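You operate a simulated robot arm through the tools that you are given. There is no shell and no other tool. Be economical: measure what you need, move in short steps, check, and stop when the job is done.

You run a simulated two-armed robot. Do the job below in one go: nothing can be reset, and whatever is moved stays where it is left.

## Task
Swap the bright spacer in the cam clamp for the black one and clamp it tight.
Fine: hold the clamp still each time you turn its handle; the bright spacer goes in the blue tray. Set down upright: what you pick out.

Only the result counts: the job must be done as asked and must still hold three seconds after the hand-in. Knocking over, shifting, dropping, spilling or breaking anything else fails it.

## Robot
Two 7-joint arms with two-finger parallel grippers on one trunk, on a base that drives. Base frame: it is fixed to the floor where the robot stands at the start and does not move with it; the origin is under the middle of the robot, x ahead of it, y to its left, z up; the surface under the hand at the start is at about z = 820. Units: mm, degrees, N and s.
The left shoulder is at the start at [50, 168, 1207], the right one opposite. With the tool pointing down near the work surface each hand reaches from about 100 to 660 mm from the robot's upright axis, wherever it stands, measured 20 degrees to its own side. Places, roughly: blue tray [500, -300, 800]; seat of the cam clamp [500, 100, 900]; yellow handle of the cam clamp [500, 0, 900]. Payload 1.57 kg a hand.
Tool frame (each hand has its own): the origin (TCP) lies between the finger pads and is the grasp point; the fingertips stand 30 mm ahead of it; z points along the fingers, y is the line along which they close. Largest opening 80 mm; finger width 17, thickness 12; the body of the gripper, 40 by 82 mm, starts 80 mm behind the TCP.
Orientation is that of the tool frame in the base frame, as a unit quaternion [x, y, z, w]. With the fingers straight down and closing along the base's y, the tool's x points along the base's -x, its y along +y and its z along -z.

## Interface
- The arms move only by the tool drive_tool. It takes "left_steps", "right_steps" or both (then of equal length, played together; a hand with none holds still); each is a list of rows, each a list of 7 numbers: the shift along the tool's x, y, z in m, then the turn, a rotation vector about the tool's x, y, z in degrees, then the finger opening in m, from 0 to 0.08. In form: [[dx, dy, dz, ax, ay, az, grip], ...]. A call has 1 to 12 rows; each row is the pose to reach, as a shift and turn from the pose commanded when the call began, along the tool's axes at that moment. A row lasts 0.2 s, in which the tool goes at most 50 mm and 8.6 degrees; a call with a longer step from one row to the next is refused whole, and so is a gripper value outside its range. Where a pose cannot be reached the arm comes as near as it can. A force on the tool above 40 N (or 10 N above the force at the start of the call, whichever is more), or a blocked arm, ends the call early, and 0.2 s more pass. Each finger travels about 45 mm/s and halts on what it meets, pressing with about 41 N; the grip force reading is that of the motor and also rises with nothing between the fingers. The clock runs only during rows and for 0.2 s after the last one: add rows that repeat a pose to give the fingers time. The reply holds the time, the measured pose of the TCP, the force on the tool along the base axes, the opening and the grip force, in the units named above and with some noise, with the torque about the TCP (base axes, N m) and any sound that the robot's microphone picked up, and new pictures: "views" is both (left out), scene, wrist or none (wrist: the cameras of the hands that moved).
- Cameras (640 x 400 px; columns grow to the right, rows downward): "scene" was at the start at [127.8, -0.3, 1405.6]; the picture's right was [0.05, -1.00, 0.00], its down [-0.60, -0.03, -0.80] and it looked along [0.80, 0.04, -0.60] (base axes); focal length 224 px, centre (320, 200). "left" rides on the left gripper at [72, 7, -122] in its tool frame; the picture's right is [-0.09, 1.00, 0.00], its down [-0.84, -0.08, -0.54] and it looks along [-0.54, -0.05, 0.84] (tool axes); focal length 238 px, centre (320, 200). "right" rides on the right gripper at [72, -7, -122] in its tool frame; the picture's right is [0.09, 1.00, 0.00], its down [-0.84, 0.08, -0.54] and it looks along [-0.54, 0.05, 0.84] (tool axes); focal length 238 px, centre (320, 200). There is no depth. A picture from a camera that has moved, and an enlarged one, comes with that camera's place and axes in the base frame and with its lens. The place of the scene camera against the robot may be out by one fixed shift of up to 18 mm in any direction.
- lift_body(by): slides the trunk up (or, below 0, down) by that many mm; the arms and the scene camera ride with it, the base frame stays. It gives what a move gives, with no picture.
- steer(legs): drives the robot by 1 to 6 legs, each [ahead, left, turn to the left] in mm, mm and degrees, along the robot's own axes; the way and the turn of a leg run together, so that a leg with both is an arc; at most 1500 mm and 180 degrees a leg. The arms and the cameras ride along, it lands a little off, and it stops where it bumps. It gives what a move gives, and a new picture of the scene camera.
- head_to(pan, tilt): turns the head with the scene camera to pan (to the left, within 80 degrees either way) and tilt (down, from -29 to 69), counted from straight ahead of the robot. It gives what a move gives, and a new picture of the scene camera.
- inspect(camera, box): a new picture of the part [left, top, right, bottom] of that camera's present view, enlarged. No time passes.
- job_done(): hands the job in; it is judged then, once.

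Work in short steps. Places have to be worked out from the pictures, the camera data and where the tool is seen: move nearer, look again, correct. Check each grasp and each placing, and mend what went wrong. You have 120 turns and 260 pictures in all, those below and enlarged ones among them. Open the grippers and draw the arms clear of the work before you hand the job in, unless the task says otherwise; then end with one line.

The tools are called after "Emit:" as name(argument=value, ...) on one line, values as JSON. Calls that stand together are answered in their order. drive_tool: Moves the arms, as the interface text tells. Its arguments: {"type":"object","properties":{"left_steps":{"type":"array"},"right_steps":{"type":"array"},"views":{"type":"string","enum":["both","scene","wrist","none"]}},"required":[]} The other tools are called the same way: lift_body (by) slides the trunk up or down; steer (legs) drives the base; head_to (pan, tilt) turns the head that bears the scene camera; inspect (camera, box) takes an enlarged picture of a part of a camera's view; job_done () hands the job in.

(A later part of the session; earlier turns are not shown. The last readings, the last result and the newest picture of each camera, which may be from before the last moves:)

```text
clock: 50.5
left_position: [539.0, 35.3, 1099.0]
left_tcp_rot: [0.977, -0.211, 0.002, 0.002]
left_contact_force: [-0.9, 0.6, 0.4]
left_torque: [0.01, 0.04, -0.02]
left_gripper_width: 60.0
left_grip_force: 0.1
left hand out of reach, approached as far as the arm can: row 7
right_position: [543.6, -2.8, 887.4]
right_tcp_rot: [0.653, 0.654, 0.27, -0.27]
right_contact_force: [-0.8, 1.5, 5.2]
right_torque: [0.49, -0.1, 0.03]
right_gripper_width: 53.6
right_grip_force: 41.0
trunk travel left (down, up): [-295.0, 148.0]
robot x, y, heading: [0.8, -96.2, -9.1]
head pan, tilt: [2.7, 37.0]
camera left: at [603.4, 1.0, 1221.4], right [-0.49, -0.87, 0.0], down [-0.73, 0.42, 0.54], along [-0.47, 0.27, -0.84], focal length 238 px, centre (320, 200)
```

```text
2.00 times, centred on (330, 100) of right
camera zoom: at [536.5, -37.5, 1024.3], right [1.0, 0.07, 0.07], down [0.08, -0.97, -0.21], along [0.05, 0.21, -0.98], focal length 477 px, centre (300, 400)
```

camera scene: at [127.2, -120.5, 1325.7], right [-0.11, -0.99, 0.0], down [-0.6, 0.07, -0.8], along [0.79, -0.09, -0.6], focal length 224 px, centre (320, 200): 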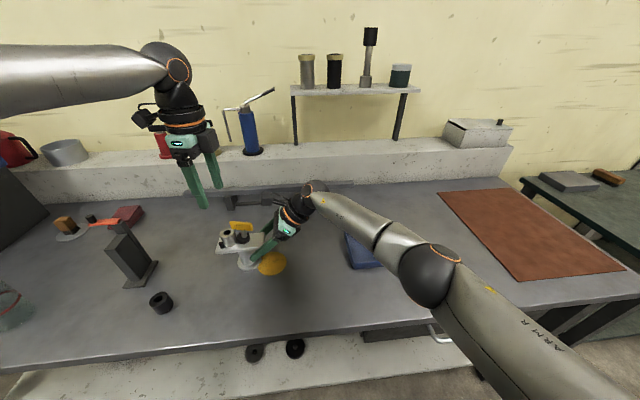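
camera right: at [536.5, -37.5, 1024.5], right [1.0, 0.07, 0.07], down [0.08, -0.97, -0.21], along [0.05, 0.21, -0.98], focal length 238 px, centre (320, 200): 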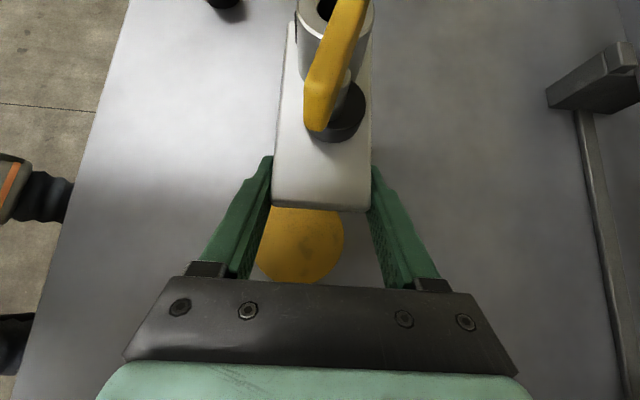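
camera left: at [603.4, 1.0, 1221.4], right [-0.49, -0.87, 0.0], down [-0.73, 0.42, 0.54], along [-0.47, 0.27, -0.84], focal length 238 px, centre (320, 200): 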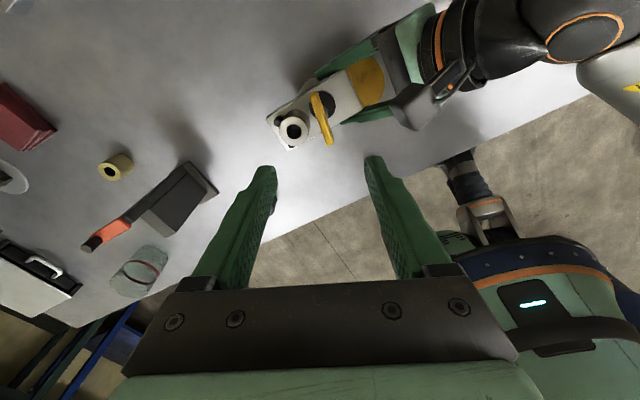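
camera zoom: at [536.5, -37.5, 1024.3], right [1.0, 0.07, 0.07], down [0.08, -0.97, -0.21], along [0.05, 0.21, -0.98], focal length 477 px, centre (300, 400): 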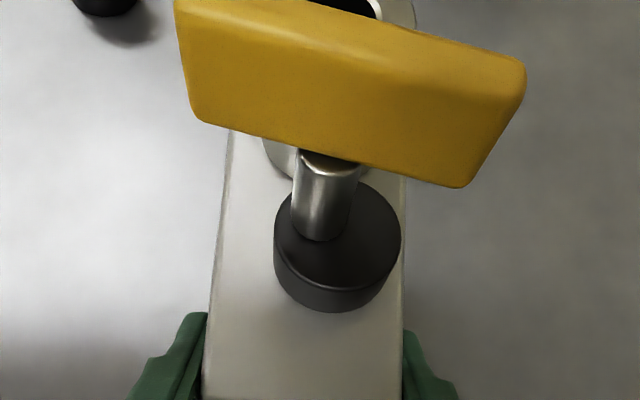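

Fully open: the cam stands well off the spacer. Keeping the right hold for now, I turn the left hand back so its fingers close along x and move over the bright spacer at about (540, 66).

Emit:
drive_tool(left_steps=[[0, 0, 0.01, 0, 0, -8.2, 0.06], [-0.001, -0.002, 0.02, 0, 0, -16.4, 0.06], [-0.002, -0.005, 0.03, 0, 0, -24.6, 0.06], [-0.003, -0.008, 0.04, 0, 0, -32.8, 0.06], [-0.004, -0.011, 0.045, 0, 0, -41, 0.06], [-0.005, -0.014, 0.045, 0, 0, -49.2, 0.06], [-0.006, -0.017, 0.045, 0, 0, -57.4, 0.06], [-0.007, -0.019, 0.045, 0, 0, -65.6, 0.06], [-0.008, -0.021, 0.045, 0, 0, -73.8, 0.06], [-0.009, -0.024, 0.045, 0, 0, -82, 0.06], [-0.01, -0.026, 0.045, 0, 0, -90.2, 0.06], [-0.0117, -0.0284, 0.045, 0, 0, -98.4, 0.06]], views="none")

Emit:
drive_tool(left_steps=[[0, 0, 0, 0, 0, -8.0, 0.06], [0, 0, 0, 0, 0, -16, 0.06], [0, 0, 0, 0, 0, -16, 0.06]], views="wrist")

Emit:
inspect(camera="left", box=[240, 80, 400, 210])

```text
clock: 53.1
left_position: [544.1, 66.1, 1054.4]
left_tcp_rot: [0.798, 0.603, 0.0, 0.001]
left_contact_force: [0.5, 0.5, -0.2]
left_torque: [0.0, -0.02, 0.02]
left_gripper_width: 60.0
left_grip_force: 0.1
right_position: [543.7, -2.3, 888.2]
right_tcp_rot: [0.653, 0.654, 0.271, -0.27]
right_contact_force: [0.1, -2.5, 3.3]
right_torque: [0.21, -0.14, -0.04]
right_gripper_width: 53.8
right_grip_force: 41.2
trunk travel left (down, up): [-295.0, 148.0]
robot x, y, heading: [0.4, -102.6, -8.7]
head pan, tilt: [2.7, 37.0]
```

```text
clock: 53.9
left_position: [542.7, 65.8, 1054.3]
left_tcp_rot: [0.706, 0.708, 0.0, 0.002]
left_contact_force: [-1.1, 0.5, -0.2]
left_torque: [-0.03, 0.03, 0.0]
left_gripper_width: 60.1
left_grip_force: 0.1
right_position: [544.0, -3.0, 887.5]
right_tcp_rot: [0.653, 0.654, 0.271, -0.27]
right_contact_force: [0.0, -1.3, 4.3]
right_torque: [0.11, -0.12, -0.03]
right_gripper_width: 53.4
right_grip_force: 40.9
trunk travel left (down, up): [-295.0, 148.0]
robot x, y, heading: [1.7, -98.0, -9.0]
head pan, tilt: [2.7, 37.0]
camera left: at [550.3, 138.1, 1177.0], right [1.0, -0.09, 0.0], down [-0.08, -0.84, 0.54], along [-0.05, -0.54, -0.84], focal length 238 px, centre (320, 200)
```

left: 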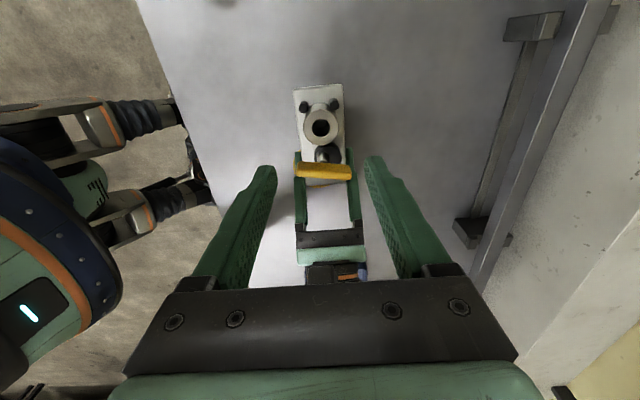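

```text
3.08 times, centred on (320, 145) of left
camera zoom: at [550.3, 138.1, 1177.0], right [1.0, -0.09, 0.0], down [-0.08, -0.84, 0.54], along [-0.05, -0.54, -0.84], focal length 733 px, centre (320, 369)
```

zoom: 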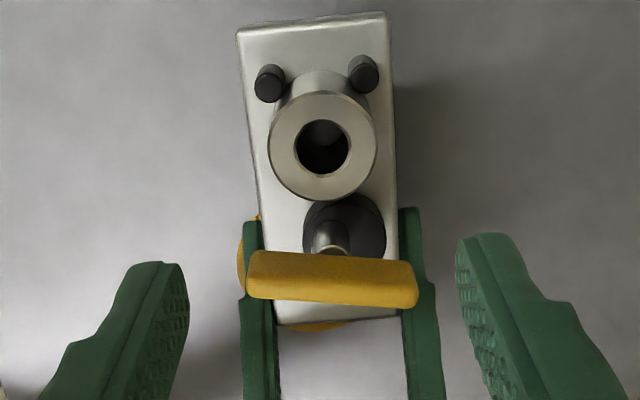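

The spacer's centre is at (544.3, 70.5), about 35 mm across; the pins stand at y 87. I centre and lower to TCP z 936 with the fingers open.

Emit:
drive_tool(left_steps=[[0.002, 0.001, 0.03, 0, 0, 0, 0.06], [0.004, 0.0017, 0.06, 0, 0, 0, 0.06], [0.004, 0.0017, 0.09, 0, 0, 0, 0.06], [0.004, 0.0017, 0.118, 0, 0, 0, 0.06], [0.004, 0.0017, 0.118, 0, 0, 0, 0.06]], views="wrist")

Emit:
inspect(camera="left", box=[240, 80, 400, 210])

Emit:
inspect(camera="scene", box=[200, 200, 280, 260])

```text
clock: 55.1
left_position: [544.7, 71.6, 938.2]
left_tcp_rot: [0.707, 0.707, 0.0, 0.001]
left_contact_force: [-0.9, -0.9, -0.2]
left_torque: [0.0, 0.01, 0.02]
left_gripper_width: 59.9
left_grip_force: 0.0
right_position: [543.3, -2.6, 886.8]
right_tcp_rot: [0.652, 0.654, 0.271, -0.271]
right_contact_force: [-0.5, -1.8, 3.1]
right_torque: [0.02, -0.09, -0.01]
right_gripper_width: 53.7
right_grip_force: 41.3
trunk travel left (down, up): [-295.0, 148.0]
robot x, y, heading: [-0.3, -98.6, -9.1]
head pan, tilt: [2.7, 37.0]
camera left: at [552.7, 142.7, 1059.9], right [1.0, -0.09, 0.0], down [-0.08, -0.84, 0.54], along [-0.05, -0.54, -0.84], focal length 238 px, centre (320, 200)
```

left: 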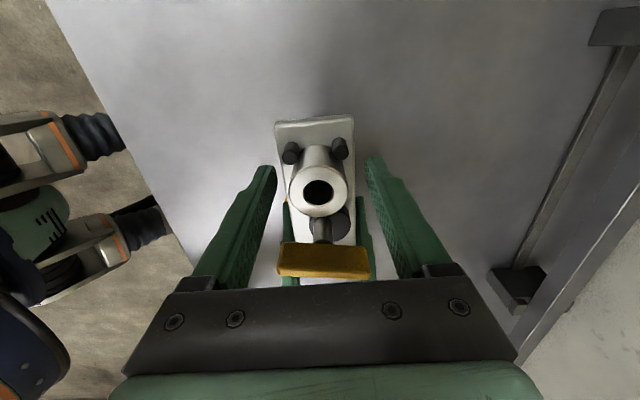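

```text
3.08 times, centred on (320, 145) of left
camera zoom: at [552.7, 142.7, 1059.9], right [1.0, -0.09, 0.0], down [-0.08, -0.84, 0.54], along [-0.05, -0.54, -0.84], focal length 733 px, centre (320, 369)
```

zoom: 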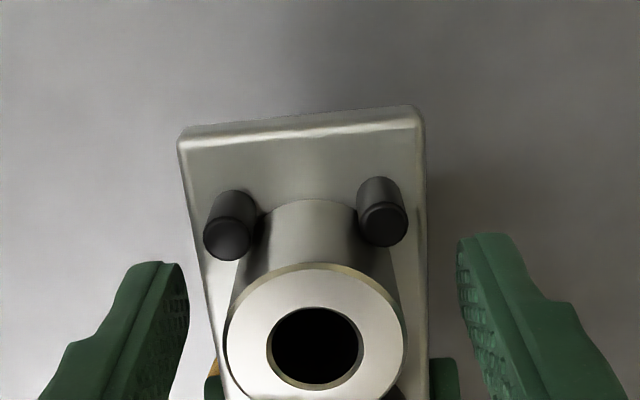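

```text
6.67 times, centred on (240, 230) of scene
camera zoom: at [127.3, -120.3, 1325.7], right [-0.11, -0.99, 0.0], down [-0.6, 0.07, -0.8], along [0.79, -0.09, -0.6], focal length 1492 px, centre (853, 0)
```

zoom: 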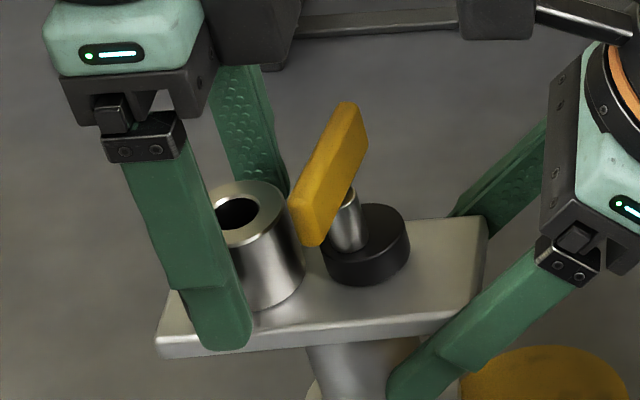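

Well centred. I shift 2 mm away from the pins and close on the spacer.

Emit:
drive_tool(left_steps=[[-0.002, 0, 0, 0, 0, 0, 0.06], [-0.002, 0, 0, 0, 0, 0, 0.045], [-0.002, 0, 0, 0, 0, 0, 0.03], [-0.002, 0, 0, 0, 0, 0, 0.02], [-0.002, 0, 0, 0, 0, 0, 0.02]], views="none")

Emit:
drive_tool(left_steps=[[0, 0, -0.006, 0, 0, 0, 0.02], [0, 0, -0.015, 0, 0, 0, 0.02], [0, 0, -0.03, 0, 0, 0, 0.02], [0, 0, -0.05, 0, 0, 0, 0.02], [0, 0, -0.075, 0, 0, 0, 0.02], [0, 0, -0.1, 0, 0, 0, 0.02]], views="both")

```text
clock: 56.3
left_position: [543.6, 68.8, 938.3]
left_tcp_rot: [0.708, 0.706, -0.001, 0.0]
left_contact_force: [-4.7, -1.3, 3.1]
left_torque: [-0.07, 0.25, 0.01]
left_gripper_width: 35.0
left_grip_force: 34.4
right_position: [543.4, -2.9, 887.5]
right_tcp_rot: [0.652, 0.654, 0.271, -0.271]
right_contact_force: [2.4, -0.4, 2.0]
right_torque: [-0.04, 0.16, -0.29]
right_gripper_width: 53.7
right_grip_force: 41.1
trunk travel left (down, up): [-295.0, 148.0]
robot x, y, heading: [1.5, -97.1, -9.0]
head pan, tilt: [2.7, 37.0]
```

```text
clock: 57.7
left_position: [544.3, 66.2, 1040.5]
left_tcp_rot: [0.707, 0.708, 0.0, 0.001]
left_contact_force: [-0.2, -0.1, -1.1]
left_torque: [0.0, -0.02, 0.0]
left_gripper_width: 35.0
left_grip_force: 41.4
right_position: [544.9, -2.1, 887.6]
right_tcp_rot: [0.653, 0.654, 0.27, -0.271]
right_contact_force: [-0.2, -0.6, 3.8]
right_torque: [0.18, -0.07, -0.05]
right_gripper_width: 53.8
right_grip_force: 41.1
trunk travel left (down, up): [-295.0, 148.0]
robot x, y, heading: [3.1, -98.8, -8.9]
head pan, tilt: [2.7, 37.0]
camera scene: at [127.5, -120.1, 1325.6], right [-0.11, -0.99, 0.0], down [-0.6, 0.07, -0.8], along [0.79, -0.09, -0.6], focal length 224 px, centre (320, 200)
camera left: at [552.3, 139.8, 1162.6], right [1.0, -0.09, 0.0], down [-0.08, -0.84, 0.54], along [-0.05, -0.54, -0.84], focal length 238 px, centre (320, 200)
```

scene: 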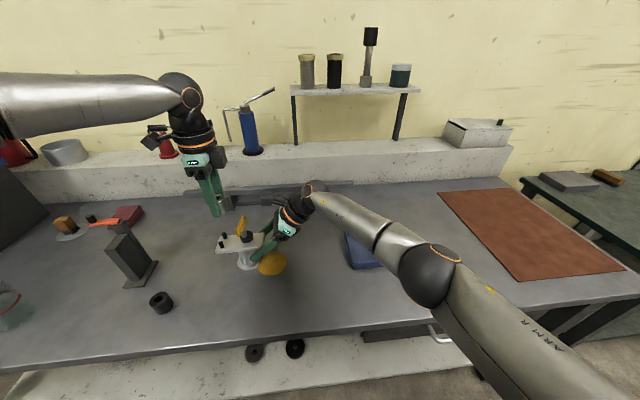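
left: 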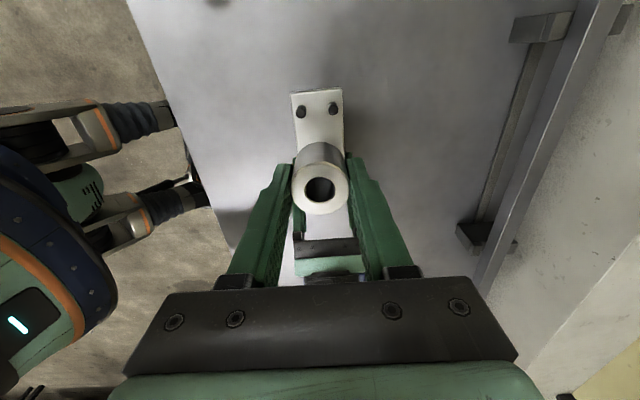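

The spacer is out and firmly held (35 mm). The right hand lets go of the clamp and backs off while the left rises a bit more.

Emit:
drive_tool(right_steps=[[0, 0, 0, 0, 0, 0, 0.08], [0, 0, 0, 0, 0, 0, 0.08], [0, 0, 0, 0, 0, 0, 0.08], [0, 0, -0.03, 0, 0, 0, 0.08], [0, 0, -0.07, 0, 0, 0, 0.08], [0, 0, -0.11, 0, 0, 0, 0.08], [0, 0, -0.15, 0, 0, 0, 0.08], [0, 0, -0.17, 0, 0, 0, 0.08]], left_steps=[[0, 0, 0, 0, 0, 0, 0.02], [0, 0, 0, 0, 0, 0, 0.02], [0, 0, 0, 0, 0, 0, 0.02], [0, 0, -0.005, 0, 0, 0, 0.02], [0, 0, -0.01, 0, 0, 0, 0.02], [0, 0, -0.015, 0, 0, 0, 0.02], [0, 0, -0.02, 0, 0, 0, 0.02], [0, 0, -0.02, 0, 0, 0, 0.02]], views="wrist")

Emit:
steer(legs=[[58, -365, 0]])

```text
clock: 59.5
left_position: [545.6, 68.7, 1058.1]
left_tcp_rot: [0.707, 0.707, -0.001, 0.001]
left_contact_force: [-0.3, 0.4, -2.0]
left_torque: [-0.01, 0.01, 0.02]
left_gripper_width: 35.0
left_grip_force: 40.7
right_position: [541.6, -124.7, 1006.2]
right_tcp_rot: [0.653, 0.654, 0.271, -0.27]
right_contact_force: [-0.7, 0.9, 0.6]
right_torque: [-0.01, 0.02, 0.03]
right_gripper_width: 80.0
right_grip_force: 0.0
trunk travel left (down, up): [-295.0, 148.0]
robot x, y, heading: [2.4, -96.2, -9.2]
head pan, tilt: [2.7, 37.0]
camera right: at [535.5, -159.1, 1143.3], right [1.0, 0.07, 0.07], down [0.08, -0.97, -0.21], along [0.05, 0.21, -0.98], focal length 238 px, centre (320, 200)
camera left: at [552.9, 140.8, 1179.3], right [1.0, -0.09, 0.0], down [-0.08, -0.84, 0.54], along [-0.05, -0.54, -0.84], focal length 238 px, centre (320, 200)
```

right: 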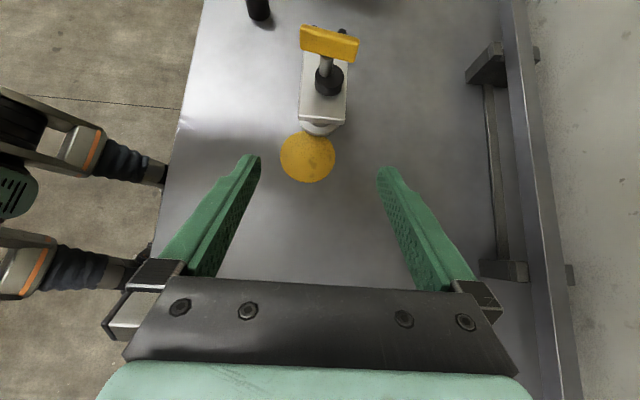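
left: 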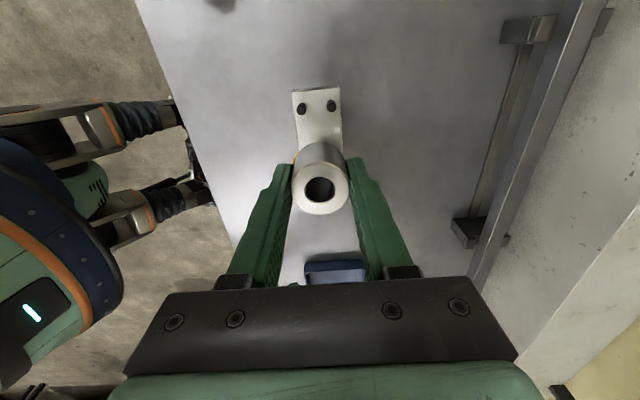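

```text
clock: 63.2
left_position: [545.6, -298.9, 1056.0]
left_tcp_rot: [0.708, 0.706, -0.001, 0.0]
left_contact_force: [0.0, -0.6, -1.7]
left_torque: [-0.03, 0.0, -0.01]
left_gripper_width: 35.0
left_grip_force: 41.1
right_position: [541.1, -493.3, 1005.7]
right_tcp_rot: [0.653, 0.653, 0.271, -0.27]
right_contact_force: [-0.4, 0.1, -0.4]
right_torque: [0.01, 0.0, -0.05]
right_gripper_width: 80.0
right_grip_force: 0.0
trunk travel left (down, up): [-295.0, 148.0]
robot x, y, heading: [-2.8, -465.5, -9.4]
head pan, tilt: [2.7, 37.0]
camera scene: at [127.4, -487.8, 1325.6], right [-0.11, -0.99, 0.0], down [-0.6, 0.07, -0.8], along [0.79, -0.09, -0.6], focal length 224 px, centre (320, 200)
```

scene: 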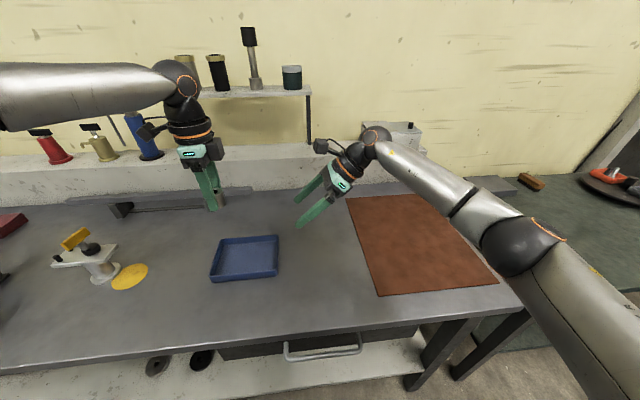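

The robot is beside the tray with the spacer. I look through the left wrist camera for the tray's place relative to the hand.

Emit:
inspect(camera="left", box=[0, 0, 640, 400])

Emit:
inspect(camera="scene", box=[160, 170, 300, 290])

```text
1.00 times, centred on (320, 200) of left (not enlarged: the box is as wide or as high as the picture)
camera zoom: at [553.2, -228.1, 1179.2], right [1.0, -0.09, 0.0], down [-0.08, -0.84, 0.54], along [-0.05, -0.54, -0.84], focal length 238 px, centre (320, 200)
```

zoom: 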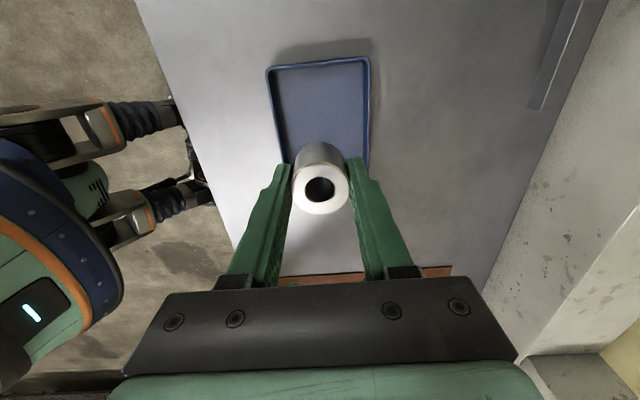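

```text
3.33 times, centred on (230, 230) of scene
camera zoom: at [127.4, -487.8, 1325.6], right [-0.11, -0.99, 0.0], down [-0.6, 0.07, -0.8], along [0.79, -0.09, -0.6], focal length 746 px, centre (620, 100)
```

zoom: 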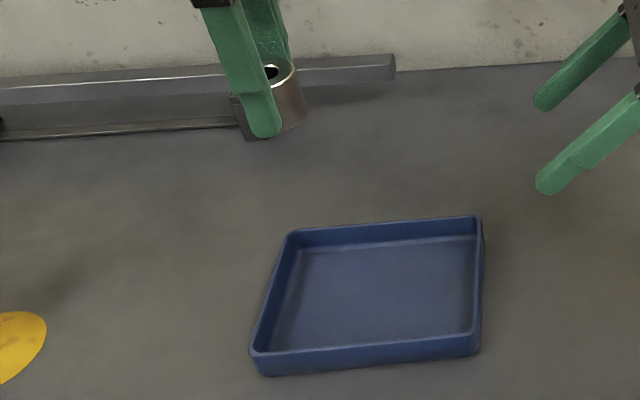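

The tray's inside is about x 488–610, y −246 to −400. I move over its middle (549, −322) and lower toward the floor, leaving the last centimetres for a slow approach.

Emit:
drive_tool(left_steps=[[-0.01, 0.002, 0.0, 0, 0, 0, 0.02], [-0.022, 0.004, 0.03, 0, 0, 0, 0.02], [-0.022, 0.004, 0.065, 0, 0, 0, 0.02], [-0.022, 0.004, 0.1, 0, 0, 0, 0.02], [-0.022, 0.004, 0.135, 0, 0, 0, 0.02], [-0.022, 0.004, 0.165, 0, 0, 0, 0.02], [-0.022, 0.004, 0.165, 0, 0, 0, 0.02]], views="both")

Emit:
inspect(camera="scene", box=[180, 190, 300, 290])

```text
clock: 64.8
left_position: [540.8, -315.4, 894.0]
left_tcp_rot: [0.709, 0.706, 0.0, 0.002]
left_contact_force: [-0.7, 0.1, -2.3]
left_torque: [0.0, 0.0, -0.01]
left_gripper_width: 34.9
left_grip_force: 40.6
left hand out of reach, approached as far as the arm can: row 6, 7
right_position: [541.9, -491.8, 1005.3]
right_tcp_rot: [0.653, 0.653, 0.271, -0.27]
right_contact_force: [-0.2, -0.2, 0.2]
right_torque: [0.02, 0.01, 0.01]
right_gripper_width: 80.0
right_grip_force: 0.0
trunk travel left (down, up): [-295.0, 148.0]
robot x, y, heading: [1.6, -467.6, -9.0]
head pan, tilt: [2.7, 37.0]
camera scene: at [127.4, -487.7, 1325.6], right [-0.11, -0.99, 0.0], down [-0.6, 0.07, -0.8], along [0.79, -0.09, -0.6], focal length 224 px, centre (320, 200)
camera left: at [548.5, -243.0, 1016.6], right [1.0, -0.09, 0.0], down [-0.08, -0.84, 0.54], along [-0.05, -0.54, -0.84], focal length 238 px, centre (320, 200)
```

scene: 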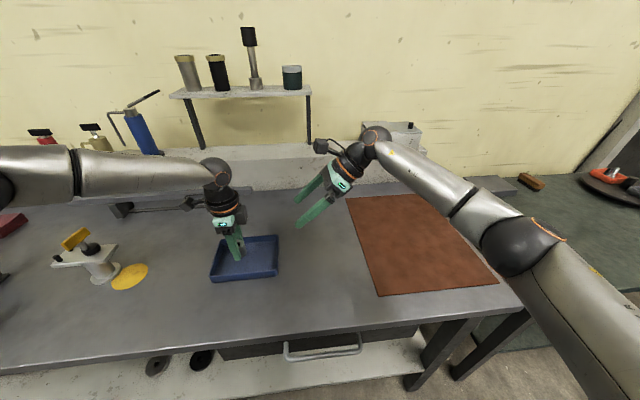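
left: 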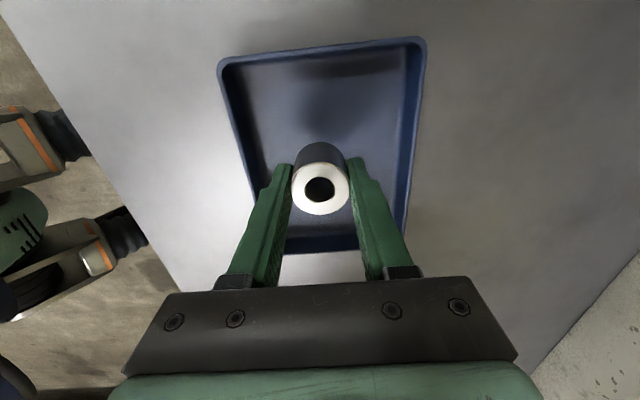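

```text
4.00 times, centred on (240, 240) of scene
camera zoom: at [127.4, -487.7, 1325.6], right [-0.11, -0.99, 0.0], down [-0.6, 0.07, -0.8], along [0.79, -0.09, -0.6], focal length 895 px, centre (640, 40)
```

zoom: 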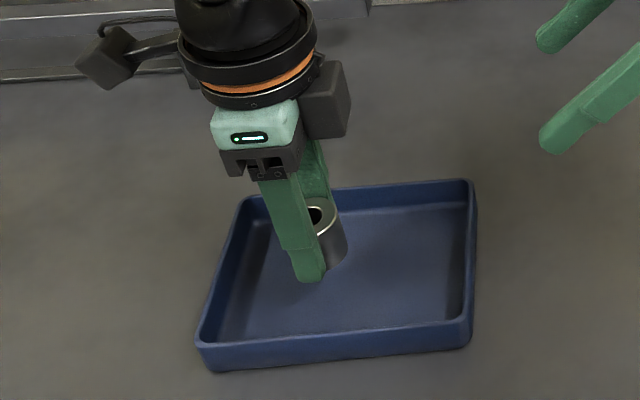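

The left arm is at its reach limit, but the spot in the tray is good and the spacer hangs about 25 mm above the floor. I lower the trunk, which brings it straight down.

Emit:
lift_body(by=-16)

Emit:
inspect(camera="scene", box=[200, 210, 280, 270])

```text
clock: 65.5
left_position: [540.2, -314.3, 880.2]
left_tcp_rot: [0.708, 0.706, 0.0, 0.002]
left_contact_force: [0.1, 0.2, -1.1]
left_torque: [-0.03, 0.0, 0.0]
left_gripper_width: 34.8
left_grip_force: 40.7
right_position: [541.2, -493.0, 989.9]
right_tcp_rot: [0.654, 0.653, 0.271, -0.27]
right_contact_force: [-0.7, -0.2, -0.5]
right_torque: [0.02, -0.01, 0.01]
right_gripper_width: 80.1
right_grip_force: 0.1
trunk travel left (down, up): [-279.0, 164.0]
robot x, y, heading: [-1.9, -466.7, -9.2]
head pan, tilt: [2.7, 37.0]
```

```text
6.67 times, centred on (240, 240) of scene
camera zoom: at [127.1, -487.7, 1309.6], right [-0.11, -0.99, 0.0], down [-0.6, 0.07, -0.8], along [0.79, -0.09, -0.6], focal length 1492 px, centre (853, -67)
```

zoom: 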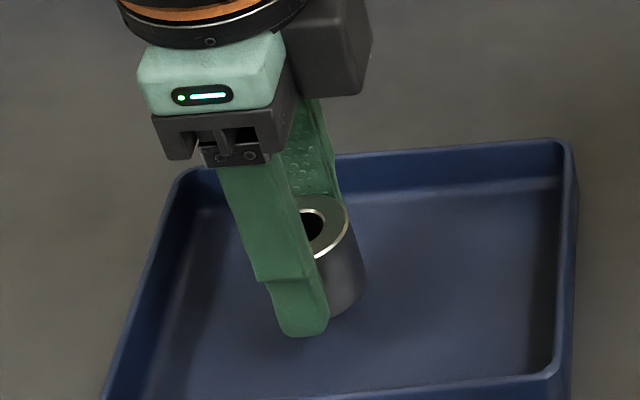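

Bottom at about z 835 and no contact yet. I lower a few millimetres at a time and watch the force.

Emit:
lift_body(by=-7)

Emit:
lift_body(by=-3)

```text
clock: 66.0
left_position: [541.3, -315.4, 872.2]
left_tcp_rot: [0.708, 0.706, 0.0, 0.001]
left_contact_force: [0.3, 0.9, -1.8]
left_torque: [0.01, -0.04, 0.0]
left_gripper_width: 34.7
left_grip_force: 41.4
right_position: [541.9, -492.5, 981.8]
right_tcp_rot: [0.654, 0.652, 0.271, -0.27]
right_contact_force: [-0.9, -0.1, 0.8]
right_torque: [-0.03, -0.01, -0.01]
right_gripper_width: 79.9
right_grip_force: 0.0
trunk travel left (down, up): [-272.0, 171.0]
robot x, y, heading: [-0.4, -467.0, -9.1]
head pan, tilt: [2.7, 37.0]
```

```text
clock: 66.6
left_position: [539.8, -315.5, 869.6]
left_tcp_rot: [0.708, 0.706, 0.0, 0.0]
left_contact_force: [0.1, 0.1, -1.8]
left_torque: [-0.03, 0.03, 0.01]
left_gripper_width: 35.0
left_grip_force: 41.1
right_position: [542.3, -492.5, 979.5]
right_tcp_rot: [0.653, 0.654, 0.27, -0.27]
right_contact_force: [0.2, 0.2, -0.2]
right_torque: [-0.01, 0.02, 0.0]
right_gripper_width: 79.9
right_grip_force: 0.0
trunk travel left (down, up): [-269.0, 174.0]
robot x, y, heading: [-1.5, -470.4, -9.4]
head pan, tilt: [2.7, 37.0]
```

Emit:
lift_body(by=-3)

Emit:
lift_body(by=-3)

Emit:
inspect(camera="scene", box=[200, 210, 280, 270])

```text
clock: 67.1
left_position: [541.3, -315.3, 865.6]
left_tcp_rot: [0.709, 0.706, 0.0, 0.001]
left_contact_force: [-0.5, 0.1, -1.2]
left_torque: [-0.02, 0.01, -0.02]
left_gripper_width: 34.7
left_grip_force: 41.4
right_position: [542.2, -492.0, 977.9]
right_tcp_rot: [0.653, 0.653, 0.271, -0.271]
right_contact_force: [-0.1, 0.1, 0.2]
right_torque: [-0.06, -0.02, 0.03]
right_gripper_width: 80.0
right_grip_force: 0.1
trunk travel left (down, up): [-266.0, 177.0]
robot x, y, heading: [0.9, -469.0, -9.2]
head pan, tilt: [2.7, 37.0]
```

```text
clock: 67.6
left_position: [541.0, -315.8, 863.7]
left_tcp_rot: [0.708, 0.706, 0.0, 0.001]
left_contact_force: [0.3, 0.1, -1.2]
left_torque: [0.01, -0.01, 0.03]
left_gripper_width: 34.9
left_grip_force: 41.2
right_position: [541.0, -492.3, 974.0]
right_tcp_rot: [0.653, 0.654, 0.27, -0.27]
right_contact_force: [-0.1, 0.4, -0.4]
right_torque: [0.0, 0.04, 0.01]
right_gripper_width: 80.0
right_grip_force: 0.1
trunk travel left (down, up): [-263.0, 180.0]
robot x, y, heading: [0.5, -467.2, -9.2]
head pan, tilt: [2.7, 37.0]
```

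```text
6.67 times, centred on (240, 240) of scene
camera zoom: at [127.3, -487.7, 1293.6], right [-0.11, -0.99, 0.0], down [-0.6, 0.07, -0.8], along [0.79, -0.09, -0.6], focal length 1492 px, centre (853, -67)
```

zoom: 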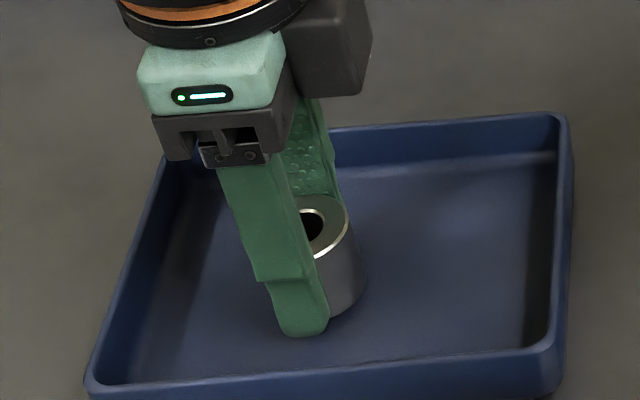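

Still no contact; there is a small gap under the spacer. I continue downward.

Emit:
lift_body(by=-3)

Emit:
lift_body(by=-3)

```text
clock: 68.1
left_position: [539.9, -315.4, 860.3]
left_tcp_rot: [0.708, 0.706, 0.0, 0.001]
left_contact_force: [1.0, -0.8, -1.4]
left_torque: [0.05, 0.04, -0.02]
left_gripper_width: 34.6
left_grip_force: 39.9
right_position: [541.0, -491.5, 971.9]
right_tcp_rot: [0.654, 0.653, 0.27, -0.27]
right_contact_force: [-0.2, -0.5, -0.6]
right_torque: [-0.03, -0.02, 0.04]
right_gripper_width: 80.1
right_grip_force: 0.2
trunk travel left (down, up): [-260.0, 183.0]
robot x, y, heading: [5.8, -463.8, -9.0]
head pan, tilt: [2.7, 37.0]
```

```text
clock: 68.6
left_position: [540.2, -315.3, 860.3]
left_tcp_rot: [0.708, 0.707, 0.001, 0.003]
left_contact_force: [-1.7, 3.6, 16.5]
left_torque: [0.38, 0.19, 0.0]
left_gripper_width: 34.7
left_grip_force: 41.1
right_position: [540.6, -491.6, 968.9]
right_tcp_rot: [0.653, 0.653, 0.272, -0.27]
right_contact_force: [0.7, -0.4, 0.3]
right_torque: [-0.01, 0.02, 0.01]
right_gripper_width: 80.0
right_grip_force: 0.2
trunk travel left (down, up): [-257.0, 186.0]
robot x, y, heading: [0.4, -464.9, -9.2]
head pan, tilt: [2.7, 37.0]
```

Contact (16 N), so the spacer stands on the tray floor. I open the fingers in place and then rise straight up by lifting the trunk.

Emit:
drive_tool(left_steps=[[0, 0, -0.001, 0, 0, 0, 0.03], [0, 0, -0.001, 0, 0, 0, 0.045], [0, 0, -0.001, 0, 0, 0, 0.06], [0, 0, -0.001, 0, 0, 0, 0.06]], views="none")

Emit:
lift_body(by=38)

Emit:
drive_tool(left_steps=[[0, 0, -0.03, 0, 0, 0, 0.06], [0, 0, -0.07, 0, 0, 0, 0.06], [0, 0, -0.11, 0, 0, 0, 0.06], [0, 0, -0.15, 0, 0, 0, 0.06]], views="both")

```text
clock: 69.6
left_position: [541.1, -315.7, 857.5]
left_tcp_rot: [0.708, 0.706, 0.0, 0.002]
left_contact_force: [0.1, 0.1, -0.8]
left_torque: [0.02, 0.02, -0.02]
left_gripper_width: 60.2
left_grip_force: 0.1
right_position: [541.8, -492.4, 968.3]
right_tcp_rot: [0.654, 0.653, 0.272, -0.27]
right_contact_force: [-0.5, 0.6, 0.6]
right_torque: [0.07, -0.03, 0.03]
right_gripper_width: 79.9
right_grip_force: 0.0
trunk travel left (down, up): [-257.0, 186.0]
robot x, y, heading: [0.4, -466.7, -9.1]
head pan, tilt: [2.7, 37.0]
```

```text
clock: 70.5
left_position: [541.4, -314.4, 896.1]
left_tcp_rot: [0.708, 0.706, 0.0, 0.001]
left_contact_force: [-0.1, 0.0, -1.4]
left_torque: [-0.03, 0.02, -0.01]
left_gripper_width: 60.0
left_grip_force: 0.1
right_position: [540.4, -492.2, 1005.2]
right_tcp_rot: [0.653, 0.653, 0.271, -0.27]
right_contact_force: [-0.6, 0.2, 0.2]
right_torque: [-0.02, -0.02, 0.0]
right_gripper_width: 79.9
right_grip_force: 0.1
trunk travel left (down, up): [-295.0, 148.0]
robot x, y, heading: [0.3, -469.5, -9.1]
head pan, tilt: [2.7, 37.0]
```

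```text
clock: 71.5
left_position: [539.5, -317.4, 1048.0]
left_tcp_rot: [0.709, 0.705, -0.002, 0.001]
left_contact_force: [0.1, -0.1, 0.7]
left_torque: [0.0, -0.01, 0.02]
left_gripper_width: 60.2
left_grip_force: 0.0
right_position: [541.4, -492.3, 1006.1]
right_tcp_rot: [0.654, 0.653, 0.271, -0.269]
right_contact_force: [0.9, -0.1, -0.4]
right_torque: [0.01, -0.03, 0.0]
right_gripper_width: 79.8
right_grip_force: 0.1
trunk travel left (down, up): [-295.0, 148.0]
robot x, y, heading: [0.5, -463.5, -9.2]
head pan, tilt: [2.7, 37.0]
camera scene: at [127.0, -487.8, 1325.6], right [-0.11, -0.99, 0.0], down [-0.6, 0.07, -0.8], along [0.79, -0.09, -0.6], focal length 224 px, centre (320, 200)
camera left: at [548.2, -243.8, 1168.4], right [1.0, -0.1, 0.0], down [-0.08, -0.84, 0.54], along [-0.05, -0.54, -0.84], focal length 238 px, centre (320, 200)
```

scene: 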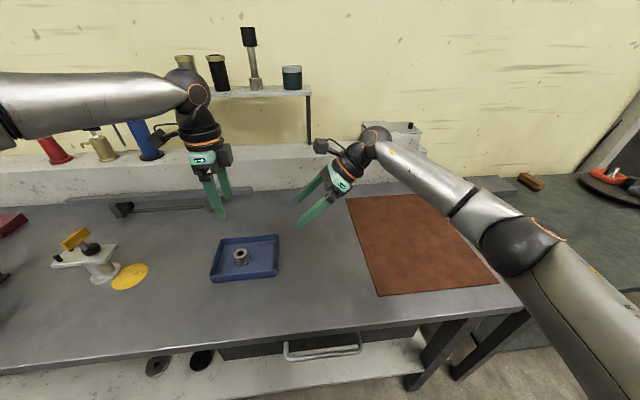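
left: 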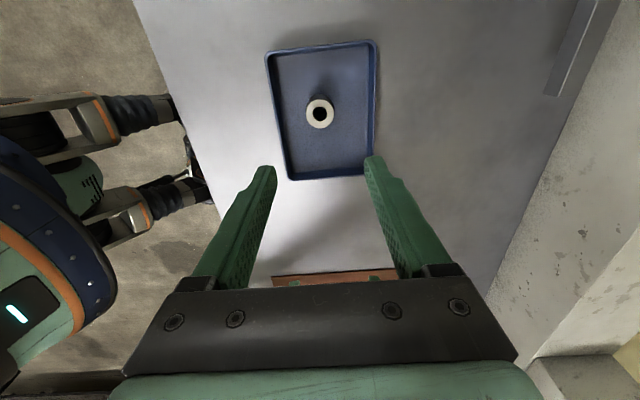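

The bright spacer stands upright in the tray. I drive back to the working pose by the clamp.

Emit:
steer(legs=[[-58, 365, 0]])

```text
clock: 75.2
left_position: [541.0, 46.2, 1045.0]
left_tcp_rot: [0.709, 0.705, 0.0, 0.002]
left_contact_force: [0.2, -0.1, -0.8]
left_torque: [0.0, 0.0, 0.0]
left_gripper_width: 60.0
left_grip_force: 0.0
right_position: [542.6, -130.1, 1004.6]
right_tcp_rot: [0.654, 0.652, 0.272, -0.269]
right_contact_force: [-0.2, 0.1, 0.8]
right_torque: [0.01, -0.02, -0.03]
right_gripper_width: 80.0
right_grip_force: 0.1
trunk travel left (down, up): [-295.0, 148.0]
robot x, y, heading: [1.0, -104.2, -9.2]
head pan, tilt: [2.7, 37.0]
camera scene: at [127.7, -124.2, 1325.6], right [-0.11, -0.99, 0.0], down [-0.6, 0.07, -0.8], along [0.79, -0.09, -0.6], focal length 224 px, centre (320, 200)
```

scene: 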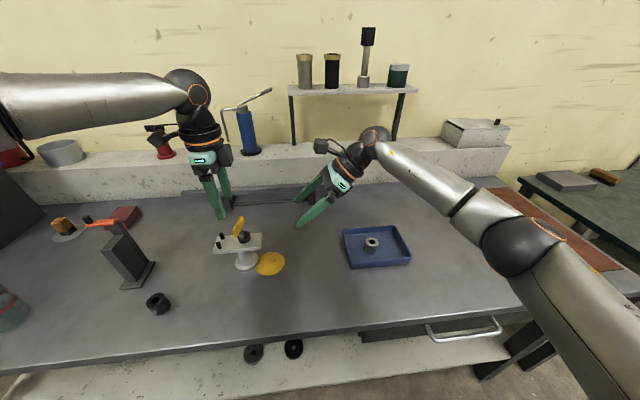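

Back in place. I move the left hand over the black spacer near (431, 215), staying high, and look.

Emit:
drive_tool(left_steps=[[0.034, -0.022, 0, 0, 0, 0, 0.06], [0.068, -0.044, 0, 0, 0, 0, 0.06], [0.102, -0.066, 0, 0, 0, 0, 0.06], [0.136, -0.088, 0, 0, 0, 0, 0.06], [0.169, -0.11, 0, 0, 0, 0, 0.06], [0.169, -0.11, 0, 0, 0, 0, 0.06]], views="both")

Emit:
inspect(camera="left", box=[240, 60, 440, 220])

```text
clock: 76.6
left_position: [431.8, 217.4, 1044.7]
left_tcp_rot: [0.709, 0.705, -0.001, 0.001]
left_contact_force: [0.2, -1.3, 0.5]
left_torque: [0.03, 0.0, -0.02]
left_gripper_width: 59.8
left_grip_force: 0.1
right_position: [542.1, -130.0, 1005.3]
right_tcp_rot: [0.654, 0.653, 0.271, -0.27]
right_contact_force: [-0.5, 0.9, -0.4]
right_torque: [0.03, -0.04, -0.01]
right_gripper_width: 80.3
right_grip_force: 0.0
trunk travel left (down, up): [-295.0, 148.0]
robot x, y, heading: [5.1, -103.6, -9.2]
head pan, tilt: [2.7, 37.0]
camera scene: at [127.8, -124.6, 1325.6], right [-0.11, -0.99, 0.0], down [-0.6, 0.07, -0.8], along [0.79, -0.09, -0.6], focal length 224 px, centre (320, 200)
camera left: at [440.3, 289.0, 1166.7], right [1.0, -0.1, 0.0], down [-0.08, -0.84, 0.54], along [-0.05, -0.54, -0.84], focal length 238 px, centre (320, 200)
```

scene: 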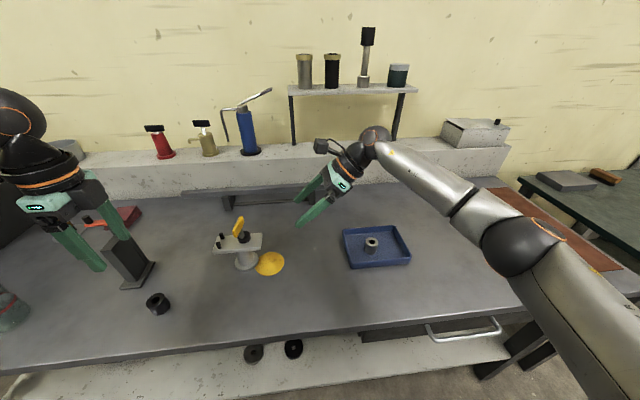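
left: 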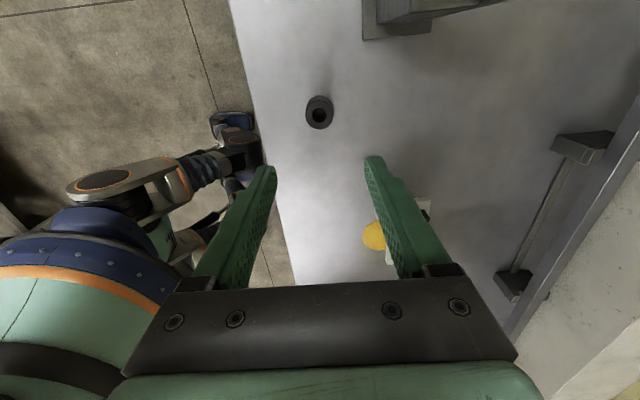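

```text
2.50 times, centred on (340, 140) of left
camera zoom: at [440.3, 289.0, 1166.7], right [1.0, -0.1, 0.0], down [-0.08, -0.84, 0.54], along [-0.05, -0.54, -0.84], focal length 596 px, centre (270, 350)
```

zoom: 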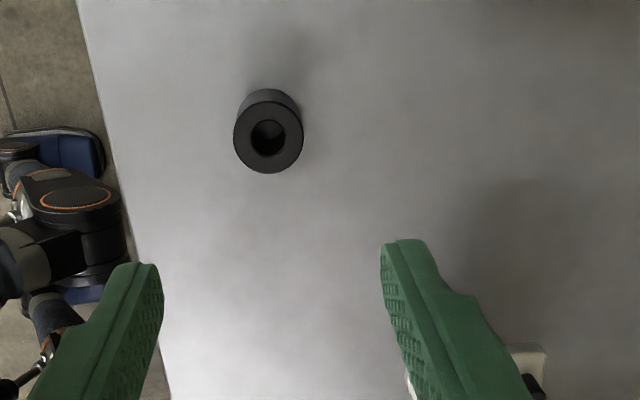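

The black spacer sits right under the TCP at (432.5, 217.4), also 35 mm across. I lower to grasp height with the fingers open.

Emit:
drive_tool(left_steps=[[0, 0.0005, 0.045, 0, 0, 0, 0.06], [0, 0.0005, 0.09, 0, 0, 0, 0.06], [0, 0.0005, 0.13, 0, 0, 0, 0.06], [0, 0.0005, 0.16, 0, 0, 0, 0.06], [0, 0.0005, 0.175, 0, 0, 0, 0.06], [0, 0.0005, 0.186, 0, 0, 0, 0.06], [0, 0.0005, 0.186, 0, 0, 0, 0.06]], views="wrist")

Emit:
inspect(camera="left", box=[240, 120, 400, 240])

Emit:
inspect(camera="scene", box=[60, 210, 240, 330])

```text
clock: 78.2
left_position: [433.8, 216.3, 857.9]
left_tcp_rot: [0.709, 0.705, -0.001, 0.002]
left_contact_force: [-0.3, 0.3, -0.1]
left_torque: [0.02, -0.02, -0.02]
left_gripper_width: 59.8
left_grip_force: 0.0
right_position: [541.7, -129.9, 1006.3]
right_tcp_rot: [0.654, 0.653, 0.272, -0.27]
right_contact_force: [0.1, -0.2, 0.0]
right_torque: [0.03, 0.04, 0.0]
right_gripper_width: 79.9
right_grip_force: 0.1
trunk travel left (down, up): [-295.0, 148.0]
robot x, y, heading: [-0.5, -99.4, -9.3]
head pan, tilt: [2.7, 37.0]
camera left: at [442.0, 288.5, 980.9], right [1.0, -0.1, 0.0], down [-0.08, -0.84, 0.54], along [-0.05, -0.54, -0.84], focal length 238 px, centre (320, 200)
```

left: 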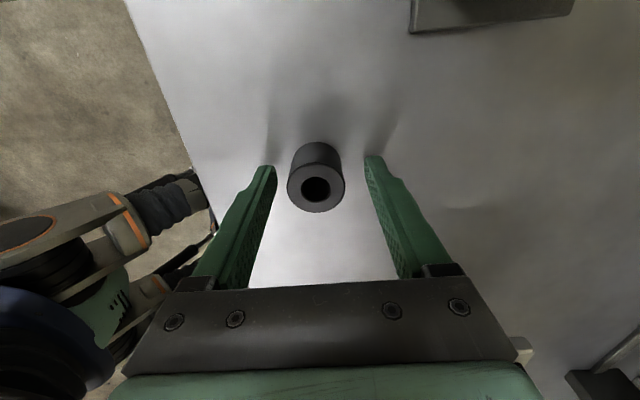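

```text
3.33 times, centred on (320, 180) of left
camera zoom: at [442.0, 288.5, 980.9], right [1.0, -0.1, 0.0], down [-0.08, -0.84, 0.54], along [-0.05, -0.54, -0.84], focal length 794 px, centre (320, 267)
```

zoom: 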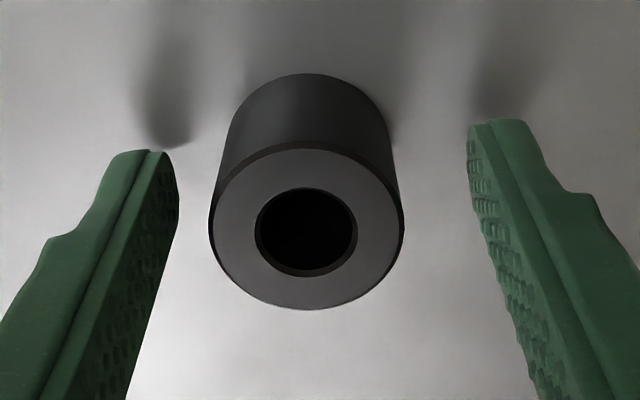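

```text
3.33 times, centred on (150, 270) of scene
camera zoom: at [127.6, -124.4, 1325.6], right [-0.11, -0.99, 0.0], down [-0.6, 0.07, -0.8], along [0.79, -0.09, -0.6], focal length 746 px, centre (887, -33)
```

zoom: 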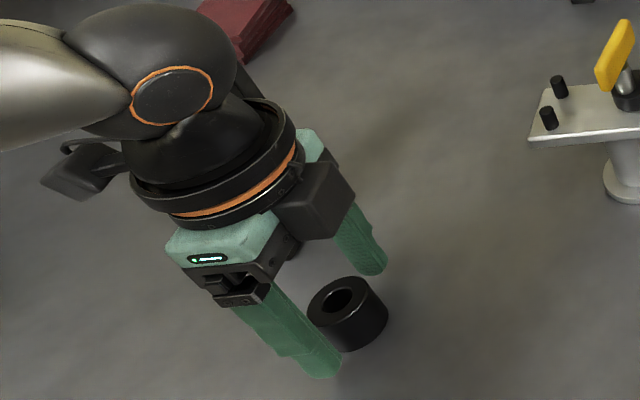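

Nearly centred; I shift −1.5 mm in x, close, then lift slightly to check.

Emit:
drive_tool(left_steps=[[0.001, -0.0015, 0, 0, 0, 0, 0.06], [0.001, -0.0015, 0, 0, 0, 0, 0.045], [0.001, -0.0015, 0, 0, 0, 0, 0.03], [0.001, -0.0015, 0, 0, 0, 0, 0.02], [0.001, -0.0015, 0, 0, 0, 0, 0.02]], views="none")

Emit:
drive_tool(left_steps=[[0, 0, -0.01, 0, 0, 0, 0.02], [0, 0, -0.04, 0, 0, 0, 0.02], [0, 0, -0.085, 0, 0, 0, 0.02], [0, 0, -0.13, 0, 0, 0, 0.02], [0, 0, -0.17, 0, 0, 0, 0.02], [0, 0, -0.195, 0, 0, 0, 0.02]], views="wrist")

Emit:
inspect(camera="scene", box=[0, 110, 140, 270])

```text
clock: 79.4
left_position: [432.2, 216.3, 859.2]
left_tcp_rot: [0.709, 0.705, -0.001, 0.002]
left_contact_force: [-0.3, -0.3, -0.5]
left_torque: [0.02, 0.02, 0.0]
left_gripper_width: 34.6
left_grip_force: 35.3
right_position: [541.3, -130.7, 1006.9]
right_tcp_rot: [0.654, 0.652, 0.271, -0.27]
right_contact_force: [-1.1, 0.3, 0.2]
right_torque: [-0.02, 0.02, 0.03]
right_gripper_width: 80.0
right_grip_force: 0.1
trunk travel left (down, up): [-295.0, 148.0]
robot x, y, heading: [2.6, -103.5, -9.2]
head pan, tilt: [2.7, 37.0]
```

```text
clock: 80.8
left_position: [432.3, 218.4, 1053.7]
left_tcp_rot: [0.709, 0.706, 0.0, 0.002]
left_contact_force: [-0.2, -0.5, -2.3]
left_torque: [0.01, 0.0, 0.01]
left_gripper_width: 35.1
left_grip_force: 40.8
right_position: [542.7, -129.0, 1004.8]
right_tcp_rot: [0.655, 0.652, 0.272, -0.27]
right_contact_force: [-0.3, -0.4, 0.5]
right_torque: [-0.01, -0.02, 0.03]
right_gripper_width: 80.1
right_grip_force: 0.0
trunk travel left (down, up): [-295.0, 148.0]
robot x, y, heading: [-1.6, -103.6, -9.4]
head pan, tilt: [2.7, 37.0]
camera left: at [440.5, 290.3, 1176.1], right [1.0, -0.1, 0.0], down [-0.08, -0.83, 0.54], along [-0.05, -0.54, -0.84], focal length 238 px, centre (320, 200)
```

left: 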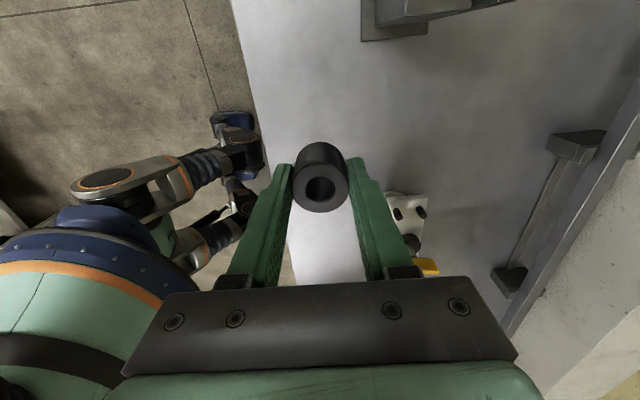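

```text
2.50 times, centred on (70, 190) of scene
camera zoom: at [127.7, -124.3, 1325.6], right [-0.11, -0.99, 0.0], down [-0.6, 0.07, -0.8], along [0.79, -0.09, -0.6], focal length 559 px, centre (945, 225)
```

zoom: 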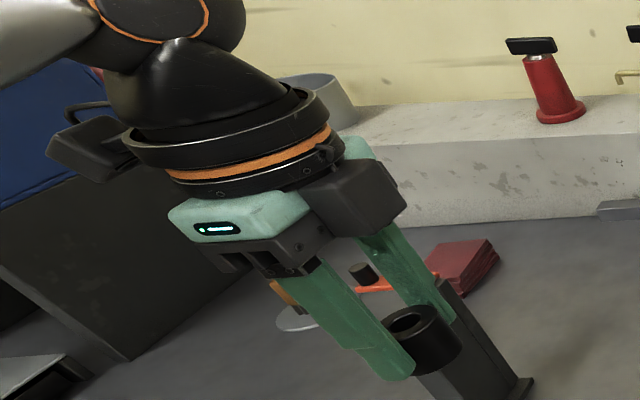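

The black spacer is held. I carry it to above the seat and check alignment with the pins.

Emit:
drive_tool(left_steps=[[-0.03, 0.022, 0, 0, 0, 0, 0.02], [-0.06, 0.044, 0, 0, 0, 0, 0.02], [-0.09, 0.066, 0, 0, 0, 0, 0.02], [-0.12, 0.088, 0, 0, 0, 0, 0.02], [-0.151, 0.1115, 0, 0, 0, 0, 0.02], [-0.151, 0.1115, 0.04, 0, 0, 0, 0.02], [-0.151, 0.1115, 0.04, 0, 0, 0, 0.02]], views="wrist")

Emit:
inspect(camera="left", box=[240, 80, 400, 230])

Emit:
inspect(camera="scene", box=[190, 180, 290, 270])

```text
clock: 82.4
left_position: [541.7, 63.9, 1011.1]
left_tcp_rot: [0.709, 0.706, 0.0, 0.003]
left_contact_force: [0.4, -0.2, -2.3]
left_torque: [-0.02, -0.01, -0.04]
left_gripper_width: 34.6
left_grip_force: 41.1
right_position: [541.7, -130.5, 1006.1]
right_tcp_rot: [0.653, 0.653, 0.27, -0.271]
right_contact_force: [0.2, -0.5, -0.3]
right_torque: [-0.01, -0.01, -0.02]
right_gripper_width: 80.2
right_grip_force: 0.0
trunk travel left (down, up): [-295.0, 148.0]
robot x, y, heading: [0.7, -103.4, -9.4]
head pan, tilt: [2.7, 37.0]
camera left: at [550.4, 136.2, 1134.9], right [1.0, -0.1, 0.0], down [-0.08, -0.83, 0.54], along [-0.05, -0.54, -0.84], focal length 238 px, centre (320, 200)
```

left: 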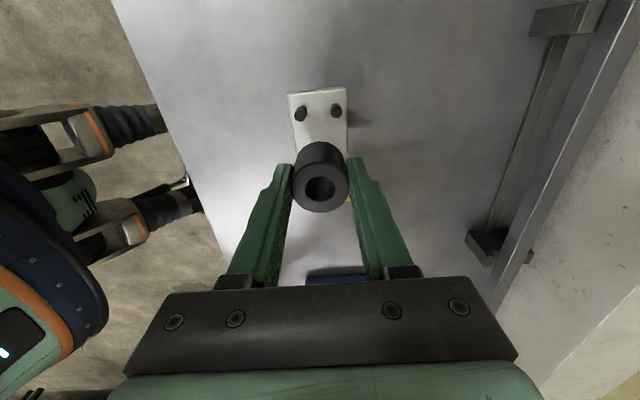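

```text
2.67 times, centred on (320, 155) of left
camera zoom: at [550.4, 136.2, 1134.9], right [1.0, -0.1, 0.0], down [-0.08, -0.83, 0.54], along [-0.05, -0.54, -0.84], focal length 636 px, centre (320, 320)
```

zoom: 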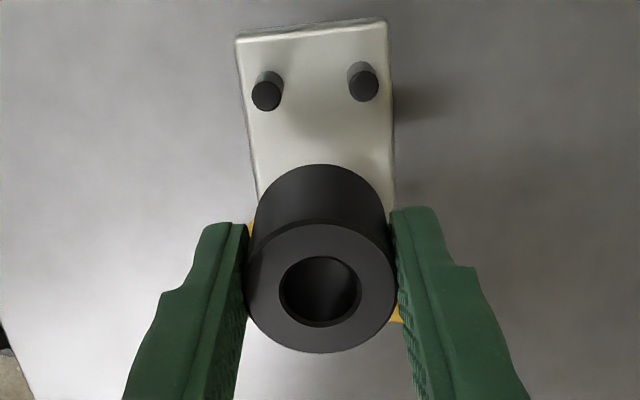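

```text
4.44 times, centred on (240, 225) of scene
camera zoom: at [127.8, -124.4, 1325.6], right [-0.11, -0.99, 0.0], down [-0.6, 0.07, -0.8], along [0.79, -0.09, -0.6], focal length 994 px, centre (676, 89)
```

zoom: 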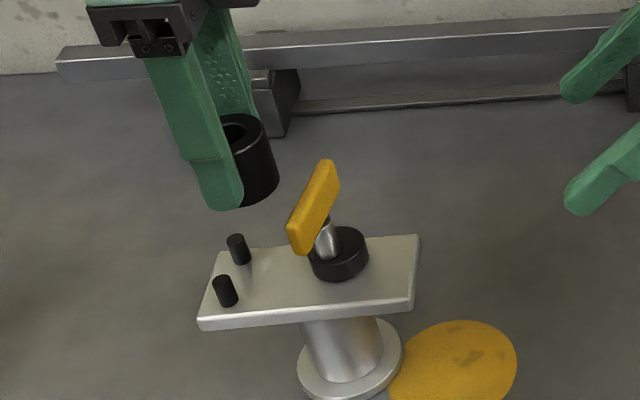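

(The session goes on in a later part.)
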